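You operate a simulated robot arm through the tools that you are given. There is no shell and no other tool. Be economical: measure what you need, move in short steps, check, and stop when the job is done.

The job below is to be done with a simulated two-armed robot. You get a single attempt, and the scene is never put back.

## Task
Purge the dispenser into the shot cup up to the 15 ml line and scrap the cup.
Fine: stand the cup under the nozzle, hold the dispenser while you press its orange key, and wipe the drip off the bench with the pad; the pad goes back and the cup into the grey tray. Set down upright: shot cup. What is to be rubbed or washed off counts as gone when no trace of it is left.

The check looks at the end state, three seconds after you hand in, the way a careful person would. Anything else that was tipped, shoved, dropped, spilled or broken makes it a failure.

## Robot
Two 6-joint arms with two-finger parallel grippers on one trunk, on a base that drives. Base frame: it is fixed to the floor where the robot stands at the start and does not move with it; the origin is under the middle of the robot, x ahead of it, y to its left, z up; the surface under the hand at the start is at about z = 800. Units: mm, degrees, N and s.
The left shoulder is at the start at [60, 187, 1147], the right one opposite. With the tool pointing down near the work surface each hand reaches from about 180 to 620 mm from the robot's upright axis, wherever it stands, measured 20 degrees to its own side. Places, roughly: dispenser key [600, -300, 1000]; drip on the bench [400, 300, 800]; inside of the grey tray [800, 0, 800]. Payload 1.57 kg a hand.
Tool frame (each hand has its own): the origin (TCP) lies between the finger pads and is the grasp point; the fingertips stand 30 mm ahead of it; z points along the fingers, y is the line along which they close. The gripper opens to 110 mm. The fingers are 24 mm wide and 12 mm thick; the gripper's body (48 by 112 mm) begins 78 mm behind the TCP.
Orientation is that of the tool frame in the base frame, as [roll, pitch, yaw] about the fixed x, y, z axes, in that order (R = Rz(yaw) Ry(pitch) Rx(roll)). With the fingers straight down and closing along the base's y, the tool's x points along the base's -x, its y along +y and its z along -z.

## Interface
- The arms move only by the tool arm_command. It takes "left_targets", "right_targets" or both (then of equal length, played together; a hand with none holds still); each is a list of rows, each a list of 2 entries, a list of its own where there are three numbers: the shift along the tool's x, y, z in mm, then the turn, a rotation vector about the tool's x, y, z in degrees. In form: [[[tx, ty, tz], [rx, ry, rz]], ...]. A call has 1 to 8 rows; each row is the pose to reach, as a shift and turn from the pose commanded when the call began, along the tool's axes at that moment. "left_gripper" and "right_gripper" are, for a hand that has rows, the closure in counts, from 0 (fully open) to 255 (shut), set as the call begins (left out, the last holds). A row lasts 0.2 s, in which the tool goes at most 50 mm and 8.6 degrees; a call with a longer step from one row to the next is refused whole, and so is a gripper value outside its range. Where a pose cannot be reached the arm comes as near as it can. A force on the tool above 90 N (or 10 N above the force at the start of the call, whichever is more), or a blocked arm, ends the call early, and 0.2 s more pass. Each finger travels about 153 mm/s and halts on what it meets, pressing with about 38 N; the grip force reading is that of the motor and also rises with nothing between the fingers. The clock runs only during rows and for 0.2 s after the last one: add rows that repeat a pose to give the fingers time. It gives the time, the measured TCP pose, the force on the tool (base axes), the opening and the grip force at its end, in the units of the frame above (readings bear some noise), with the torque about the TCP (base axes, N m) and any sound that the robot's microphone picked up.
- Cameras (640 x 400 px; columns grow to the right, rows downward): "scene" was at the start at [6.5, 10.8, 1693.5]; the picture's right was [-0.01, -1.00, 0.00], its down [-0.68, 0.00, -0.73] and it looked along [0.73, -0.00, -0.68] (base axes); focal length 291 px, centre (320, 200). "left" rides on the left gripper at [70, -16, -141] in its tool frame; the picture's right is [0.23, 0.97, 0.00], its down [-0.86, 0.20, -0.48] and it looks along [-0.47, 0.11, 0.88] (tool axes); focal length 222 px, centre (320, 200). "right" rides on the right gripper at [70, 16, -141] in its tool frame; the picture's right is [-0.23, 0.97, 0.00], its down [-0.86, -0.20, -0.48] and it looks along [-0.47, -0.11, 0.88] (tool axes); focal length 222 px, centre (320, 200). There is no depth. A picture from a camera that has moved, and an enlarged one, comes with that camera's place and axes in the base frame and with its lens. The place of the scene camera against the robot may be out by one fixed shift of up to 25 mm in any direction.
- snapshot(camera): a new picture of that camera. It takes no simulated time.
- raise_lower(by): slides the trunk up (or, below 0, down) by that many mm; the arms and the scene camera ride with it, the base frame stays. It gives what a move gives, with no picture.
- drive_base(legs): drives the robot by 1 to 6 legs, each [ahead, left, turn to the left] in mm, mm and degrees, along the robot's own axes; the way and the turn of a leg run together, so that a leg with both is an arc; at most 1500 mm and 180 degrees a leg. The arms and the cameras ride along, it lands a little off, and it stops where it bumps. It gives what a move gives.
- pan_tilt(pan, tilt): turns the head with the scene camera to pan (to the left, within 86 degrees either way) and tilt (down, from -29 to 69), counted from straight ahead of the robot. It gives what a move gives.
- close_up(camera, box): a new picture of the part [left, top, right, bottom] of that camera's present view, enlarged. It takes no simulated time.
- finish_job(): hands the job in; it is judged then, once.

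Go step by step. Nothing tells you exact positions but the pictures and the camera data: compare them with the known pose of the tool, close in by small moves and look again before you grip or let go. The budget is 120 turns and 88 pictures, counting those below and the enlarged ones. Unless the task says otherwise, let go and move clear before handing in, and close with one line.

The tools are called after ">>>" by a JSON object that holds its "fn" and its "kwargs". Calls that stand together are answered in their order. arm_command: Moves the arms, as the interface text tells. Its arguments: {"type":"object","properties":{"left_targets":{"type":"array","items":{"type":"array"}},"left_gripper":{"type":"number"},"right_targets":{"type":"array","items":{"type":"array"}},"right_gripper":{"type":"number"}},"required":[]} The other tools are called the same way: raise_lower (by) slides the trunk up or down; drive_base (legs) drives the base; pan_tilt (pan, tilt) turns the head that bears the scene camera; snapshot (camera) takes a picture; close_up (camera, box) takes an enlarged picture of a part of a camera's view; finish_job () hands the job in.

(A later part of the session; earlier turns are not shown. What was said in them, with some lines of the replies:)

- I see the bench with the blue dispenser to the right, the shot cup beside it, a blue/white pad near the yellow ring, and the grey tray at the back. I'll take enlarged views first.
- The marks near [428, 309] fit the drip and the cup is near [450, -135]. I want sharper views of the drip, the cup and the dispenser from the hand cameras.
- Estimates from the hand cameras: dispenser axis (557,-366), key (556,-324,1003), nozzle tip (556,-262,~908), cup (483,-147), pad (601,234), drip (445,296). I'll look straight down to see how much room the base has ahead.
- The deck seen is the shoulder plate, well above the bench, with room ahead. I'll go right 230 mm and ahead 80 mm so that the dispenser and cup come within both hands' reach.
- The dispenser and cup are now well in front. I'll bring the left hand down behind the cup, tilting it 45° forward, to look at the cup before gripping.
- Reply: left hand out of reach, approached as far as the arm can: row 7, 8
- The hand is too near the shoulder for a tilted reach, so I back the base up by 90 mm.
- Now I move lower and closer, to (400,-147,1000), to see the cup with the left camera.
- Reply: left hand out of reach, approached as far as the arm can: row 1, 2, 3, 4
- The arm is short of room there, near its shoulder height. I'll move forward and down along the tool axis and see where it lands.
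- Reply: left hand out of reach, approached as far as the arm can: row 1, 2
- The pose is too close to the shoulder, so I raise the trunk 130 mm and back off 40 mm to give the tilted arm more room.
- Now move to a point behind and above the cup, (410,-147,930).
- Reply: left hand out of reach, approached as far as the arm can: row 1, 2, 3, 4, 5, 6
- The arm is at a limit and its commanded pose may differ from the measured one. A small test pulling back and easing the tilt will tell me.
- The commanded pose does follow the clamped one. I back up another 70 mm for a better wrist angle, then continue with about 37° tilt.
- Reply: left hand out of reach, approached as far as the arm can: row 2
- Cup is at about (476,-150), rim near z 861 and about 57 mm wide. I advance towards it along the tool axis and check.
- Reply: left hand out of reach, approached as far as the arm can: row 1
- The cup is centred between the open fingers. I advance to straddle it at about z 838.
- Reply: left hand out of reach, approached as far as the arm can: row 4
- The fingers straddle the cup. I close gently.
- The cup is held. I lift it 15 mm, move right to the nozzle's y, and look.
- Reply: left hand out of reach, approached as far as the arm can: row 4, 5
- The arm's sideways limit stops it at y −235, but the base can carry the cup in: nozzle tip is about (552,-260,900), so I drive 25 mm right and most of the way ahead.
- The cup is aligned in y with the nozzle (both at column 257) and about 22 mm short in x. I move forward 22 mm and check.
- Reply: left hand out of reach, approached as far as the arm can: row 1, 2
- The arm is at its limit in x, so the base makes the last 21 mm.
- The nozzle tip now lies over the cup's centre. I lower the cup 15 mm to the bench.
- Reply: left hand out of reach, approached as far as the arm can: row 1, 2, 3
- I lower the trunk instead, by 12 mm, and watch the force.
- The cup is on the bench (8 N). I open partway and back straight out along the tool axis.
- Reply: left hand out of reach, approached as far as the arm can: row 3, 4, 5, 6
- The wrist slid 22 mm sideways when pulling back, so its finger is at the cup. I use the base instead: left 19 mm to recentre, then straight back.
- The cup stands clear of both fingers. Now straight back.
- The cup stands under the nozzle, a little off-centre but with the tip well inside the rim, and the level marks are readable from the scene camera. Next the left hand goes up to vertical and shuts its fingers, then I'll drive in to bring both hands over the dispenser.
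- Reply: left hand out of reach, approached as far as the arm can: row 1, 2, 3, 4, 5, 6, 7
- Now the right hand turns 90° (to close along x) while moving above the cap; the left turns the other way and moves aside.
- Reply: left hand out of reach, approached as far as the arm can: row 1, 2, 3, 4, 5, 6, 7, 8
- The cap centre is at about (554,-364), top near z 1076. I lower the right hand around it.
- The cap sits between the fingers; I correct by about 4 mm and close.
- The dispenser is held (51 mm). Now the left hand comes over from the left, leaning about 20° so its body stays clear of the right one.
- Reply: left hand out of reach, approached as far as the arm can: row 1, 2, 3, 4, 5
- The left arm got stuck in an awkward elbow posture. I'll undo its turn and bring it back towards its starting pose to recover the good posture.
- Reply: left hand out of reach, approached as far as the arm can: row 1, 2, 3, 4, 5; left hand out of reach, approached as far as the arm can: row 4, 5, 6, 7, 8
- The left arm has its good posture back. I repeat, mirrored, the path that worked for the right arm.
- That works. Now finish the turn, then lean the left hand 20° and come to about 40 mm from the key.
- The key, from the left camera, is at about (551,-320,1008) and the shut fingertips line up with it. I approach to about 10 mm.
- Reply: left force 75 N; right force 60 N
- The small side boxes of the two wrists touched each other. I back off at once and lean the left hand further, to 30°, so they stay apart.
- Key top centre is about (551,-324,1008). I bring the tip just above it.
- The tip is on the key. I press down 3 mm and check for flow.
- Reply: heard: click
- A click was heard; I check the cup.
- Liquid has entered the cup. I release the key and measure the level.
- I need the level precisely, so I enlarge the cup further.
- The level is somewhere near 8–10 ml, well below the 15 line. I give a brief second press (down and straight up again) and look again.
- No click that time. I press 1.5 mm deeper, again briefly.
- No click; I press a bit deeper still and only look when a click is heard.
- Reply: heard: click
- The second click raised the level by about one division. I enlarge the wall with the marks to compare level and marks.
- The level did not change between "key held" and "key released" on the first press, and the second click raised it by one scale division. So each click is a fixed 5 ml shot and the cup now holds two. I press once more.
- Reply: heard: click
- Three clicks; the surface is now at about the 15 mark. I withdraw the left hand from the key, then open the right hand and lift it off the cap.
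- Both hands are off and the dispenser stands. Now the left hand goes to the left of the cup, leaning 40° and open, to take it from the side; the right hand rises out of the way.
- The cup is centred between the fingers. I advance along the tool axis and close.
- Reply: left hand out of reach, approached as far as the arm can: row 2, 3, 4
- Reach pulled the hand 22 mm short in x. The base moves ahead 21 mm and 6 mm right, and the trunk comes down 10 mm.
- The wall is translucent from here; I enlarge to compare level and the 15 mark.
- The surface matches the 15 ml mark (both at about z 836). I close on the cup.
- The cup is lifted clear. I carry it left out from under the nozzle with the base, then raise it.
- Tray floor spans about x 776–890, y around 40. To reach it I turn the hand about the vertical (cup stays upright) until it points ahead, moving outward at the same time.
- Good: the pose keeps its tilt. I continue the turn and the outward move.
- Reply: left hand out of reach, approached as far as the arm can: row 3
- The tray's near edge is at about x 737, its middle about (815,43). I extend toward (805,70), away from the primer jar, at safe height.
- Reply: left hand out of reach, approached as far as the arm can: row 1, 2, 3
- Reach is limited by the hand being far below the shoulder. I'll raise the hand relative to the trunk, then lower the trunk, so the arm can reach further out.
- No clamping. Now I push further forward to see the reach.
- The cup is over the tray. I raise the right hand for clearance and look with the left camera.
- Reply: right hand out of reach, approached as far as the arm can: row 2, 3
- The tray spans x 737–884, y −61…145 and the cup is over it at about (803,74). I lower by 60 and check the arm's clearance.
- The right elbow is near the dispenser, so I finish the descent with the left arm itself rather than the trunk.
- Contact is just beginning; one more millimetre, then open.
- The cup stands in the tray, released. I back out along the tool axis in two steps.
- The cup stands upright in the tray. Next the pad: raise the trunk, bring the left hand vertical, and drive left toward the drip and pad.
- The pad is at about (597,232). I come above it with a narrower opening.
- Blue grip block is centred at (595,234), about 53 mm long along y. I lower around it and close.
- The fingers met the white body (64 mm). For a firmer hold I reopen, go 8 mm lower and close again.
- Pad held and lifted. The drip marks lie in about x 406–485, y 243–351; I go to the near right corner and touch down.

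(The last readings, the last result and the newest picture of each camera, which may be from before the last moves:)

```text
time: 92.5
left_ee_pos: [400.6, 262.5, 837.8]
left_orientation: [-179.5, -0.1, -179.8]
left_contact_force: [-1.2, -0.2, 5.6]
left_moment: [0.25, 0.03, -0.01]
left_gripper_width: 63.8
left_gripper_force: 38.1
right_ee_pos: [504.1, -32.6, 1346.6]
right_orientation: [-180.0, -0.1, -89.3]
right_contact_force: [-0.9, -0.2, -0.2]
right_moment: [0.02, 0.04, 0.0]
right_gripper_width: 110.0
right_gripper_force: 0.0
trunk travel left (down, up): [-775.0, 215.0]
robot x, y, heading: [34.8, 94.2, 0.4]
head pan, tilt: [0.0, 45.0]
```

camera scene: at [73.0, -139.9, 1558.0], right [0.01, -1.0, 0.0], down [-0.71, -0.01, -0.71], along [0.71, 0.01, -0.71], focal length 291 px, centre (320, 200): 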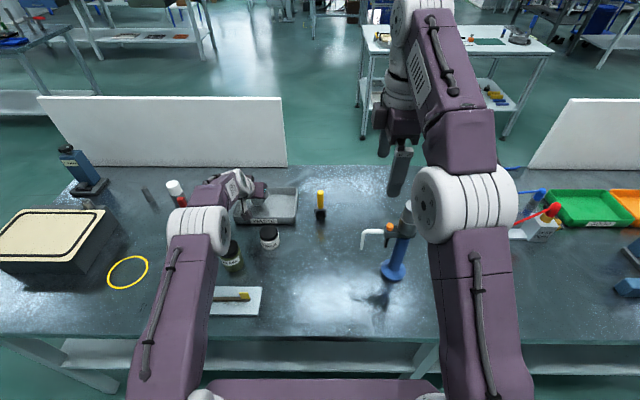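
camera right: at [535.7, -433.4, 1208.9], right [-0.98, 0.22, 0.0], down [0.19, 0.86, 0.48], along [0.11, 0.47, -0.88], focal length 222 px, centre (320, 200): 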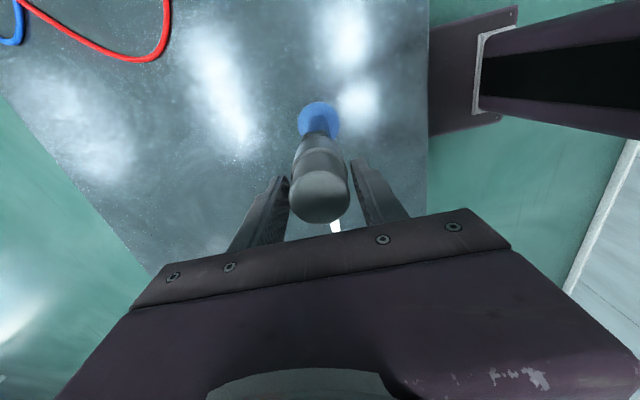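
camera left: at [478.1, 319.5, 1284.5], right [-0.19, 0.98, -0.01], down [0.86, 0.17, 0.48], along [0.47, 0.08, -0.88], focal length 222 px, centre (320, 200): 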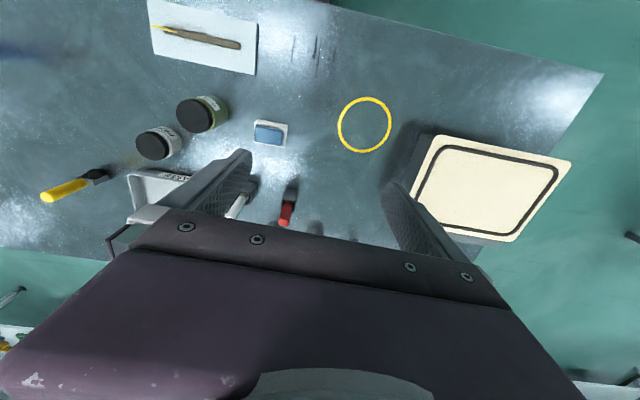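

Contact at about 6 N. Now wiping strokes along x in the first lane.

>>> {"fn": "arm_command", "kwargs": {"left_targets": [[[-24, 0, 1.2], [0, 0, 0]], [[-48, 0, 1.2], [0, 0, 0]], [[-72, 0, 1.2], [0, 0, 0]], [[-96, 0, 1.2], [0, 0, 0]], [[-72, 0, 1.2], [0, 0, 0]], [[-48, 0, 1.2], [0, 0, 0]], [[-24, 0, 1.2], [0, 0, 0]], [[0, 0, 1.2], [0, 0, 0]]]}}

>>> {"fn": "arm_command", "kwargs": {"left_targets": [[[0, 20, 0], [0, 0, 0]], [[0, 38, 0], [0, 0, 0]], [[-32, 38, 0], [0, 0, 0]], [[-64, 38, 0], [0, 0, 0]], [[-96, 38, 0], [0, 0, 0]], [[-64, 38, 0], [0, 0, 0]], [[-32, 38, 0], [0, 0, 0]], [[0, 38, 0], [0, 0, 0]]]}}

>>> {"fn": "arm_command", "kwargs": {"left_targets": [[[0, 20, 0], [0, 0, 0]], [[0, 36, 0], [0, 0, 0]], [[-32, 36, 0], [0, 0, 0]], [[-64, 36, 0], [0, 0, 0]], [[-96, 36, 0], [0, 0, 0]], [[-64, 36, 0], [0, 0, 0]], [[-32, 36, 0], [0, 0, 0]], [[0, 36, 0], [0, 0, 0]]]}}

```text
time: 94.3
left_ee_pos: [404.4, 258.6, 836.4]
left_orientation: [-179.6, 0.0, -180.0]
left_contact_force: [8.7, 1.0, 17.7]
left_moment: [-0.01, -0.74, 0.06]
left_gripper_width: 63.9
left_gripper_force: 38.2
right_ee_pos: [504.3, -34.4, 1346.2]
right_orientation: [-179.9, 0.0, -89.5]
right_contact_force: [0.1, 0.5, 0.4]
right_moment: [0.0, -0.02, -0.03]
right_gripper_width: 109.8
right_gripper_force: 0.1
trunk travel left (down, up): [-775.0, 215.0]
robot x, y, heading: [36.5, 100.9, 0.8]
head pan, tilt: [0.0, 45.0]
```

```text
time: 96.1
left_ee_pos: [401.8, 298.8, 837.6]
left_orientation: [-179.6, -0.3, -179.9]
left_contact_force: [1.0, 1.1, 2.1]
left_moment: [0.02, -0.09, -0.02]
left_gripper_width: 63.8
left_gripper_force: 37.7
right_ee_pos: [504.7, -32.5, 1346.0]
right_orientation: [-179.9, 0.0, -89.5]
right_contact_force: [-0.9, 0.5, -1.1]
right_moment: [-0.04, 0.01, 0.0]
right_gripper_width: 110.2
right_gripper_force: 0.1
trunk travel left (down, up): [-775.0, 215.0]
robot x, y, heading: [29.5, 98.4, 0.7]
head pan, tilt: [0.0, 45.0]
```

```text
time: 97.9
left_ee_pos: [407.3, 334.5, 836.7]
left_orientation: [-179.8, 0.7, 180.0]
left_contact_force: [19.3, 2.8, 53.3]
left_moment: [0.07, -0.04, -0.08]
left_gripper_width: 63.8
left_gripper_force: 37.7
right_ee_pos: [503.4, -36.3, 1345.6]
right_orientation: [-179.9, 0.0, -89.4]
right_contact_force: [-0.1, 0.2, 0.5]
right_moment: [0.03, -0.01, -0.04]
right_gripper_width: 110.1
right_gripper_force: 0.1
trunk travel left (down, up): [-775.0, 215.0]
robot x, y, heading: [33.1, 98.5, 0.8]
head pan, tilt: [0.0, 45.0]
```

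All three lanes wiped once. I lift a little and look at the bench.

>>> {"fn": "arm_command", "kwargs": {"left_targets": [[[0, 0, -30], [0, 0, 0]], [[0, 0, -70], [0, 0, 0]], [[0, 0, -110], [0, 0, 0]]]}}

>>> {"fn": "close_up", "kwargs": {"camera": "scene", "box": [190, 230, 350, 370]}}

```text
time: 98.7
left_ee_pos: [403.7, 336.5, 946.2]
left_orientation: [-179.5, -0.2, -179.9]
left_contact_force: [0.1, -0.4, -0.9]
left_moment: [-0.04, 0.01, -0.02]
left_gripper_width: 63.8
left_gripper_force: 38.5
right_ee_pos: [503.5, -33.2, 1346.8]
right_orientation: [-179.9, 0.0, -89.5]
right_contact_force: [-0.2, -0.1, 0.6]
right_moment: [0.02, 0.0, 0.0]
right_gripper_width: 110.1
right_gripper_force: 0.0
trunk travel left (down, up): [-775.0, 215.0]
robot x, y, heading: [28.4, 97.7, 0.3]
head pan, tilt: [0.0, 45.0]
```

```text
2.86 times, centred on (270, 300) of scene
camera zoom: at [36.2, 108.9, 1689.8], right [0.01, -1.0, 0.0], down [-0.71, -0.01, -0.71], along [0.71, 0.01, -0.71], focal length 831 px, centre (463, -86)
```

zoom: 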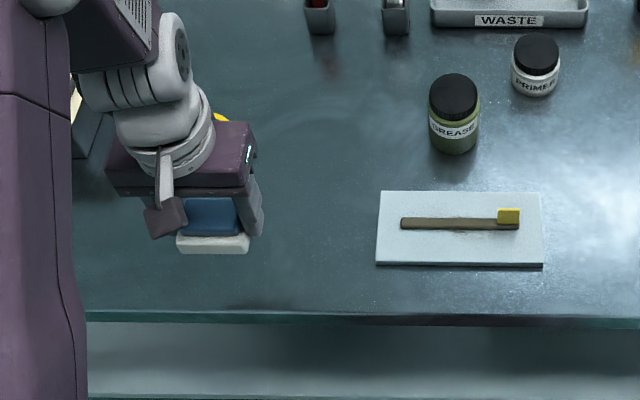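

What I can see is clean. I move the hand over toward the pad's place to uncover the rest.

>>> {"fn": "arm_command", "kwargs": {"left_targets": [[[-40, -20, 0], [0, 0, 0]], [[-80, -40, 0], [0, 0, 0]], [[-120, -60, 0], [0, 0, 0]], [[-158, -80, 0], [0, 0, 0]], [[-194, -102, 0], [0, 0, 0]]]}}

>>> {"fn": "close_up", "kwargs": {"camera": "scene", "box": [160, 240, 320, 360]}}

```text
time: 99.9
left_ee_pos: [598.4, 232.7, 945.2]
left_orientation: [-179.5, -0.4, -179.9]
left_contact_force: [0.4, -0.8, -0.1]
left_moment: [0.0, 0.03, -0.02]
left_gripper_width: 63.9
left_gripper_force: 38.1
right_ee_pos: [506.8, -33.6, 1345.4]
right_orientation: [180.0, -0.1, -89.4]
right_contact_force: [0.1, -0.6, -0.9]
right_moment: [0.0, 0.05, 0.0]
right_gripper_width: 110.0
right_gripper_force: 0.1
trunk travel left (down, up): [-775.0, 215.0]
robot x, y, heading: [29.9, 101.5, 0.4]
head pan, tilt: [0.0, 45.0]
```

```text
3.33 times, centred on (240, 300) of scene
camera zoom: at [39.0, 108.3, 1690.0], right [0.01, -1.0, 0.0], down [-0.71, -0.01, -0.71], along [0.71, 0.01, -0.71], focal length 969 px, centre (587, -133)
```

zoom: 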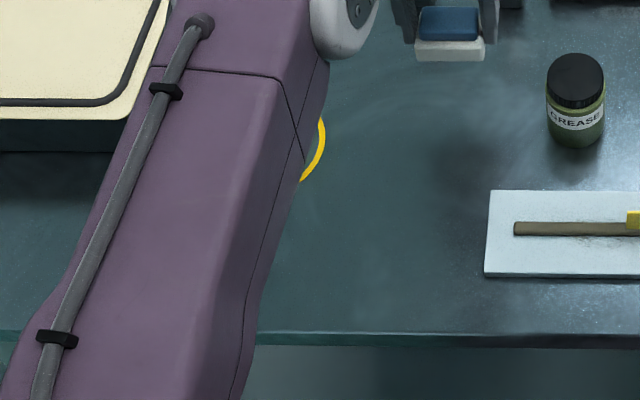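

>>> {"fn": "close_up", "kwargs": {"camera": "scene", "box": [228, 285, 308, 345]}}

```text
6.67 times, centred on (268, 315) of scene
camera zoom: at [39.0, 108.3, 1690.0], right [0.01, -1.0, 0.0], down [-0.71, -0.01, -0.71], along [0.71, 0.01, -0.71], focal length 1938 px, centre (667, -567)
```

zoom: 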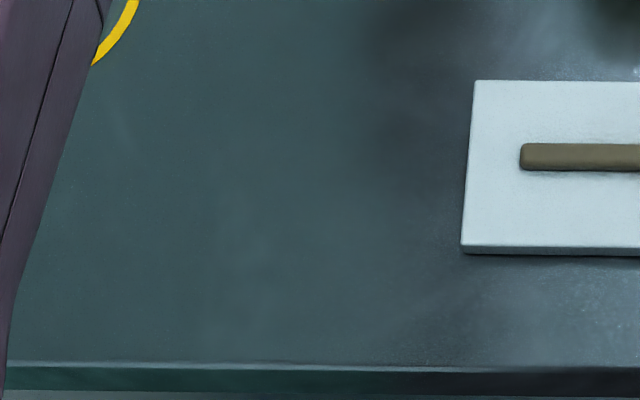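

The bench is clean. I set the pad back where it was, at (597,233).

>>> {"fn": "arm_command", "kwargs": {"left_targets": [[[1, 0.5, 35], [0, 0, 0]], [[1, 0.5, 70], [0, 0, 0]], [[1, 0.5, 95], [0, 0, 0]], [[1, 0.5, 105], [0, 0, 0]]]}}

>>> {"fn": "arm_command", "kwargs": {"left_targets": [[[0, 0, 2], [0, 0, 0]]]}}

```text
time: 100.9
left_ee_pos: [594.4, 233.8, 838.9]
left_orientation: [-179.5, -0.1, -179.9]
left_contact_force: [0.6, 0.4, -0.9]
left_moment: [0.03, 0.04, 0.03]
left_gripper_width: 63.9
left_gripper_force: 38.1
right_ee_pos: [505.8, -32.8, 1346.7]
right_orientation: [-179.9, -0.1, -89.5]
right_contact_force: [-0.1, 0.1, 0.8]
right_moment: [0.02, 0.0, -0.03]
right_gripper_width: 110.0
right_gripper_force: 0.1
trunk travel left (down, up): [-775.0, 215.0]
robot x, y, heading: [35.7, 99.8, 0.5]
head pan, tilt: [0.0, 45.0]
```

```text
time: 101.3
left_ee_pos: [593.3, 233.9, 839.0]
left_orientation: [-179.6, -0.1, -179.9]
left_contact_force: [0.7, -0.3, 0.1]
left_moment: [0.01, -0.03, -0.01]
left_gripper_width: 63.8
left_gripper_force: 37.7
right_ee_pos: [505.8, -31.7, 1346.8]
right_orientation: [-179.9, 0.1, -89.3]
right_contact_force: [-0.2, -0.1, -0.5]
right_moment: [0.0, 0.0, 0.0]
right_gripper_width: 109.9
right_gripper_force: 0.1
trunk travel left (down, up): [-775.0, 215.0]
robot x, y, heading: [31.7, 99.1, 0.8]
head pan, tilt: [0.0, 45.0]
```

>>> {"fn": "arm_command", "kwargs": {"left_targets": [[[-3, 0, 0], [0, 0, 0]], [[-3, 0, 2], [0, 0, 0]]]}}

```text
time: 101.9
left_ee_pos: [598.1, 234.7, 838.4]
left_orientation: [-179.5, 0.0, -179.9]
left_contact_force: [-0.2, -1.0, 6.3]
left_moment: [0.22, -0.1, 0.01]
left_gripper_width: 63.8
left_gripper_force: 38.0
right_ee_pos: [503.2, -32.9, 1346.9]
right_orientation: [-179.9, 0.0, -89.6]
right_contact_force: [1.0, 0.7, 0.4]
right_moment: [-0.01, 0.03, -0.03]
right_gripper_width: 110.1
right_gripper_force: 0.1
trunk travel left (down, up): [-775.0, 215.0]
robot x, y, heading: [31.2, 96.2, 0.6]
head pan, tilt: [0.0, 45.0]
```

The pad is on the bench. I open and rise clear.

>>> {"fn": "arm_command", "kwargs": {"left_targets": [[[0, 0, 0], [0, 0, 0]], [[0, 0, 0], [0, 0, 0]], [[0, 0, -30], [0, 0, 0]], [[0, 0, -75], [0, 0, 0]], [[0, 0, -120], [0, 0, 0]], [[0, 0, -165], [0, 0, 0]], [[0, 0, -210], [0, 0, 0]], [[0, 0, -255], [0, 0, 0]]], "left_gripper": 65}}

>>> {"fn": "snapshot", "kwargs": {"camera": "left"}}

>>> {"fn": "snapshot", "kwargs": {"camera": "scene"}}

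```text
time: 103.7
left_ee_pos: [599.5, 236.7, 1093.0]
left_orientation: [-179.6, -0.1, -179.9]
left_contact_force: [-0.2, -0.3, 0.3]
left_moment: [0.01, -0.03, 0.01]
left_gripper_width: 81.8
left_gripper_force: 0.1
right_ee_pos: [504.9, -32.1, 1346.8]
right_orientation: [-179.9, 0.0, -89.5]
right_contact_force: [-0.9, 0.8, -0.5]
right_moment: [0.03, -0.01, 0.02]
right_gripper_width: 110.2
right_gripper_force: 0.1
trunk travel left (down, up): [-775.0, 215.0]
robot x, y, heading: [29.4, 100.5, 0.6]
head pan, tilt: [0.0, 45.0]
```

```text
5 pictures are left
camera left: at [529.3, 221.7, 1233.8], right [-0.23, 0.97, -0.01], down [0.86, 0.2, 0.47], along [0.46, 0.1, -0.88], focal length 222 px, centre (320, 200)
```

left: 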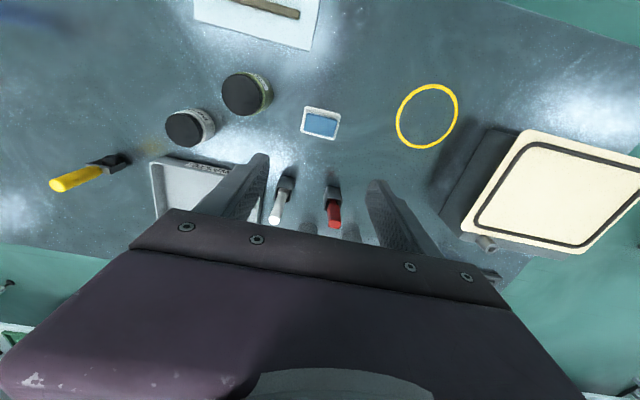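

```text
4 pictures are left
camera scene: at [36.1, 108.7, 1689.9], right [0.01, -1.0, 0.0], down [-0.71, -0.01, -0.71], along [0.71, 0.01, -0.71], focal length 291 px, centre (320, 200)
```

scene: 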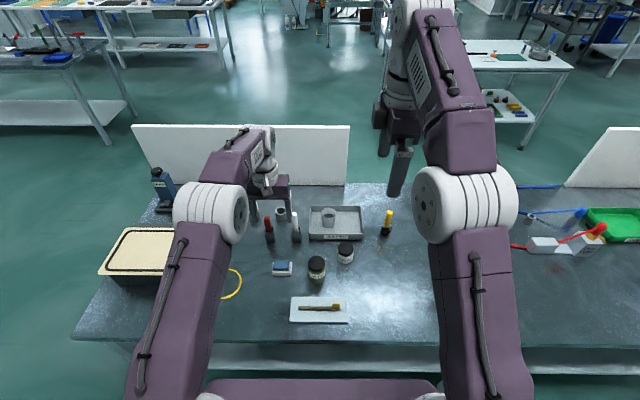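

The pad is back and the cup is in the tray. One last check of the tray, and of the dispenser by panning right.

>>> {"fn": "close_up", "kwargs": {"camera": "scene", "box": [260, 190, 400, 300]}}

>>> {"fn": "arm_command", "kwargs": {"right_targets": [[[-40, 0, 0], [0, 0, 0]], [[-80, 0, 0], [0, 0, 0]]]}}

>>> {"fn": "snapshot", "kwargs": {"camera": "scene"}}

```text
3.64 times, centred on (330, 245) of scene
camera zoom: at [36.1, 108.7, 1689.9], right [0.01, -1.0, 0.0], down [-0.71, -0.01, -0.71], along [0.71, 0.01, -0.71], focal length 1057 px, centre (284, 36)
```

zoom: 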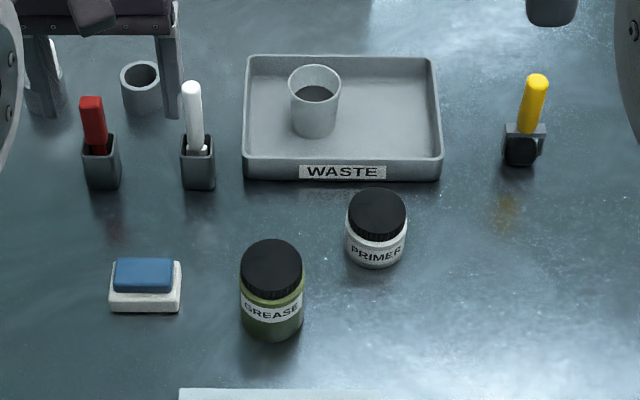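

```text
time: 104.3
left_ee_pos: [599.1, 239.0, 1092.0]
left_orientation: [-179.4, -0.2, -179.9]
left_contact_force: [-0.4, 0.0, 0.5]
left_moment: [-0.04, 0.02, 0.03]
left_gripper_width: 82.1
left_gripper_force: 0.0
right_ee_pos: [491.2, 45.4, 1341.8]
right_orientation: [-179.7, -0.1, -89.5]
right_contact_force: [-1.2, -0.3, -1.2]
right_moment: [-0.03, -0.01, -0.01]
right_gripper_width: 110.1
right_gripper_force: 0.1
right hand out of reach, approached as far as the arm can: row 2
trunk travel left (down, up): [-775.0, 215.0]
robot x, y, heading: [33.8, 96.7, 0.6]
head pan, tilt: [0.0, 45.0]
```

```text
2 pictures are left
camera scene: at [36.6, 111.2, 1690.0], right [0.01, -1.0, 0.0], down [-0.71, -0.01, -0.71], along [0.71, 0.01, -0.71], focal length 291 px, centre (320, 200)
```

scene: 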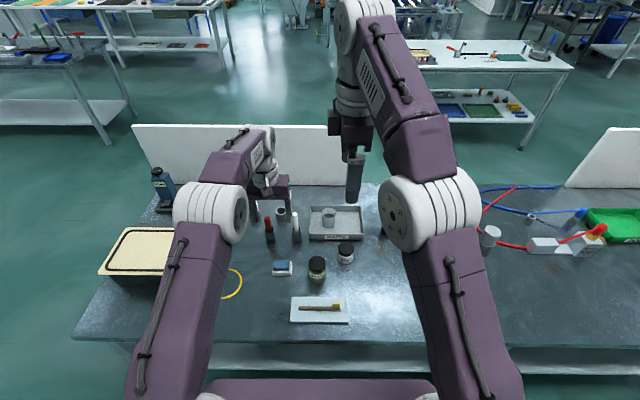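

The dispenser stands upright, the cup stands upright in the tray, the pad is back in its place and the bench is clean, with both hands clear. I hand in.

>>> {"fn": "finish_job", "kwargs": {}}

```text
The job is handed in.
```

The cup is filled to the 15 ml mark (read from camera views) and stands upright in the grey tray. The drip is wiped off with no trace visible, and the pad is back where it was. I saw nothing else moved, tipped or spilled.
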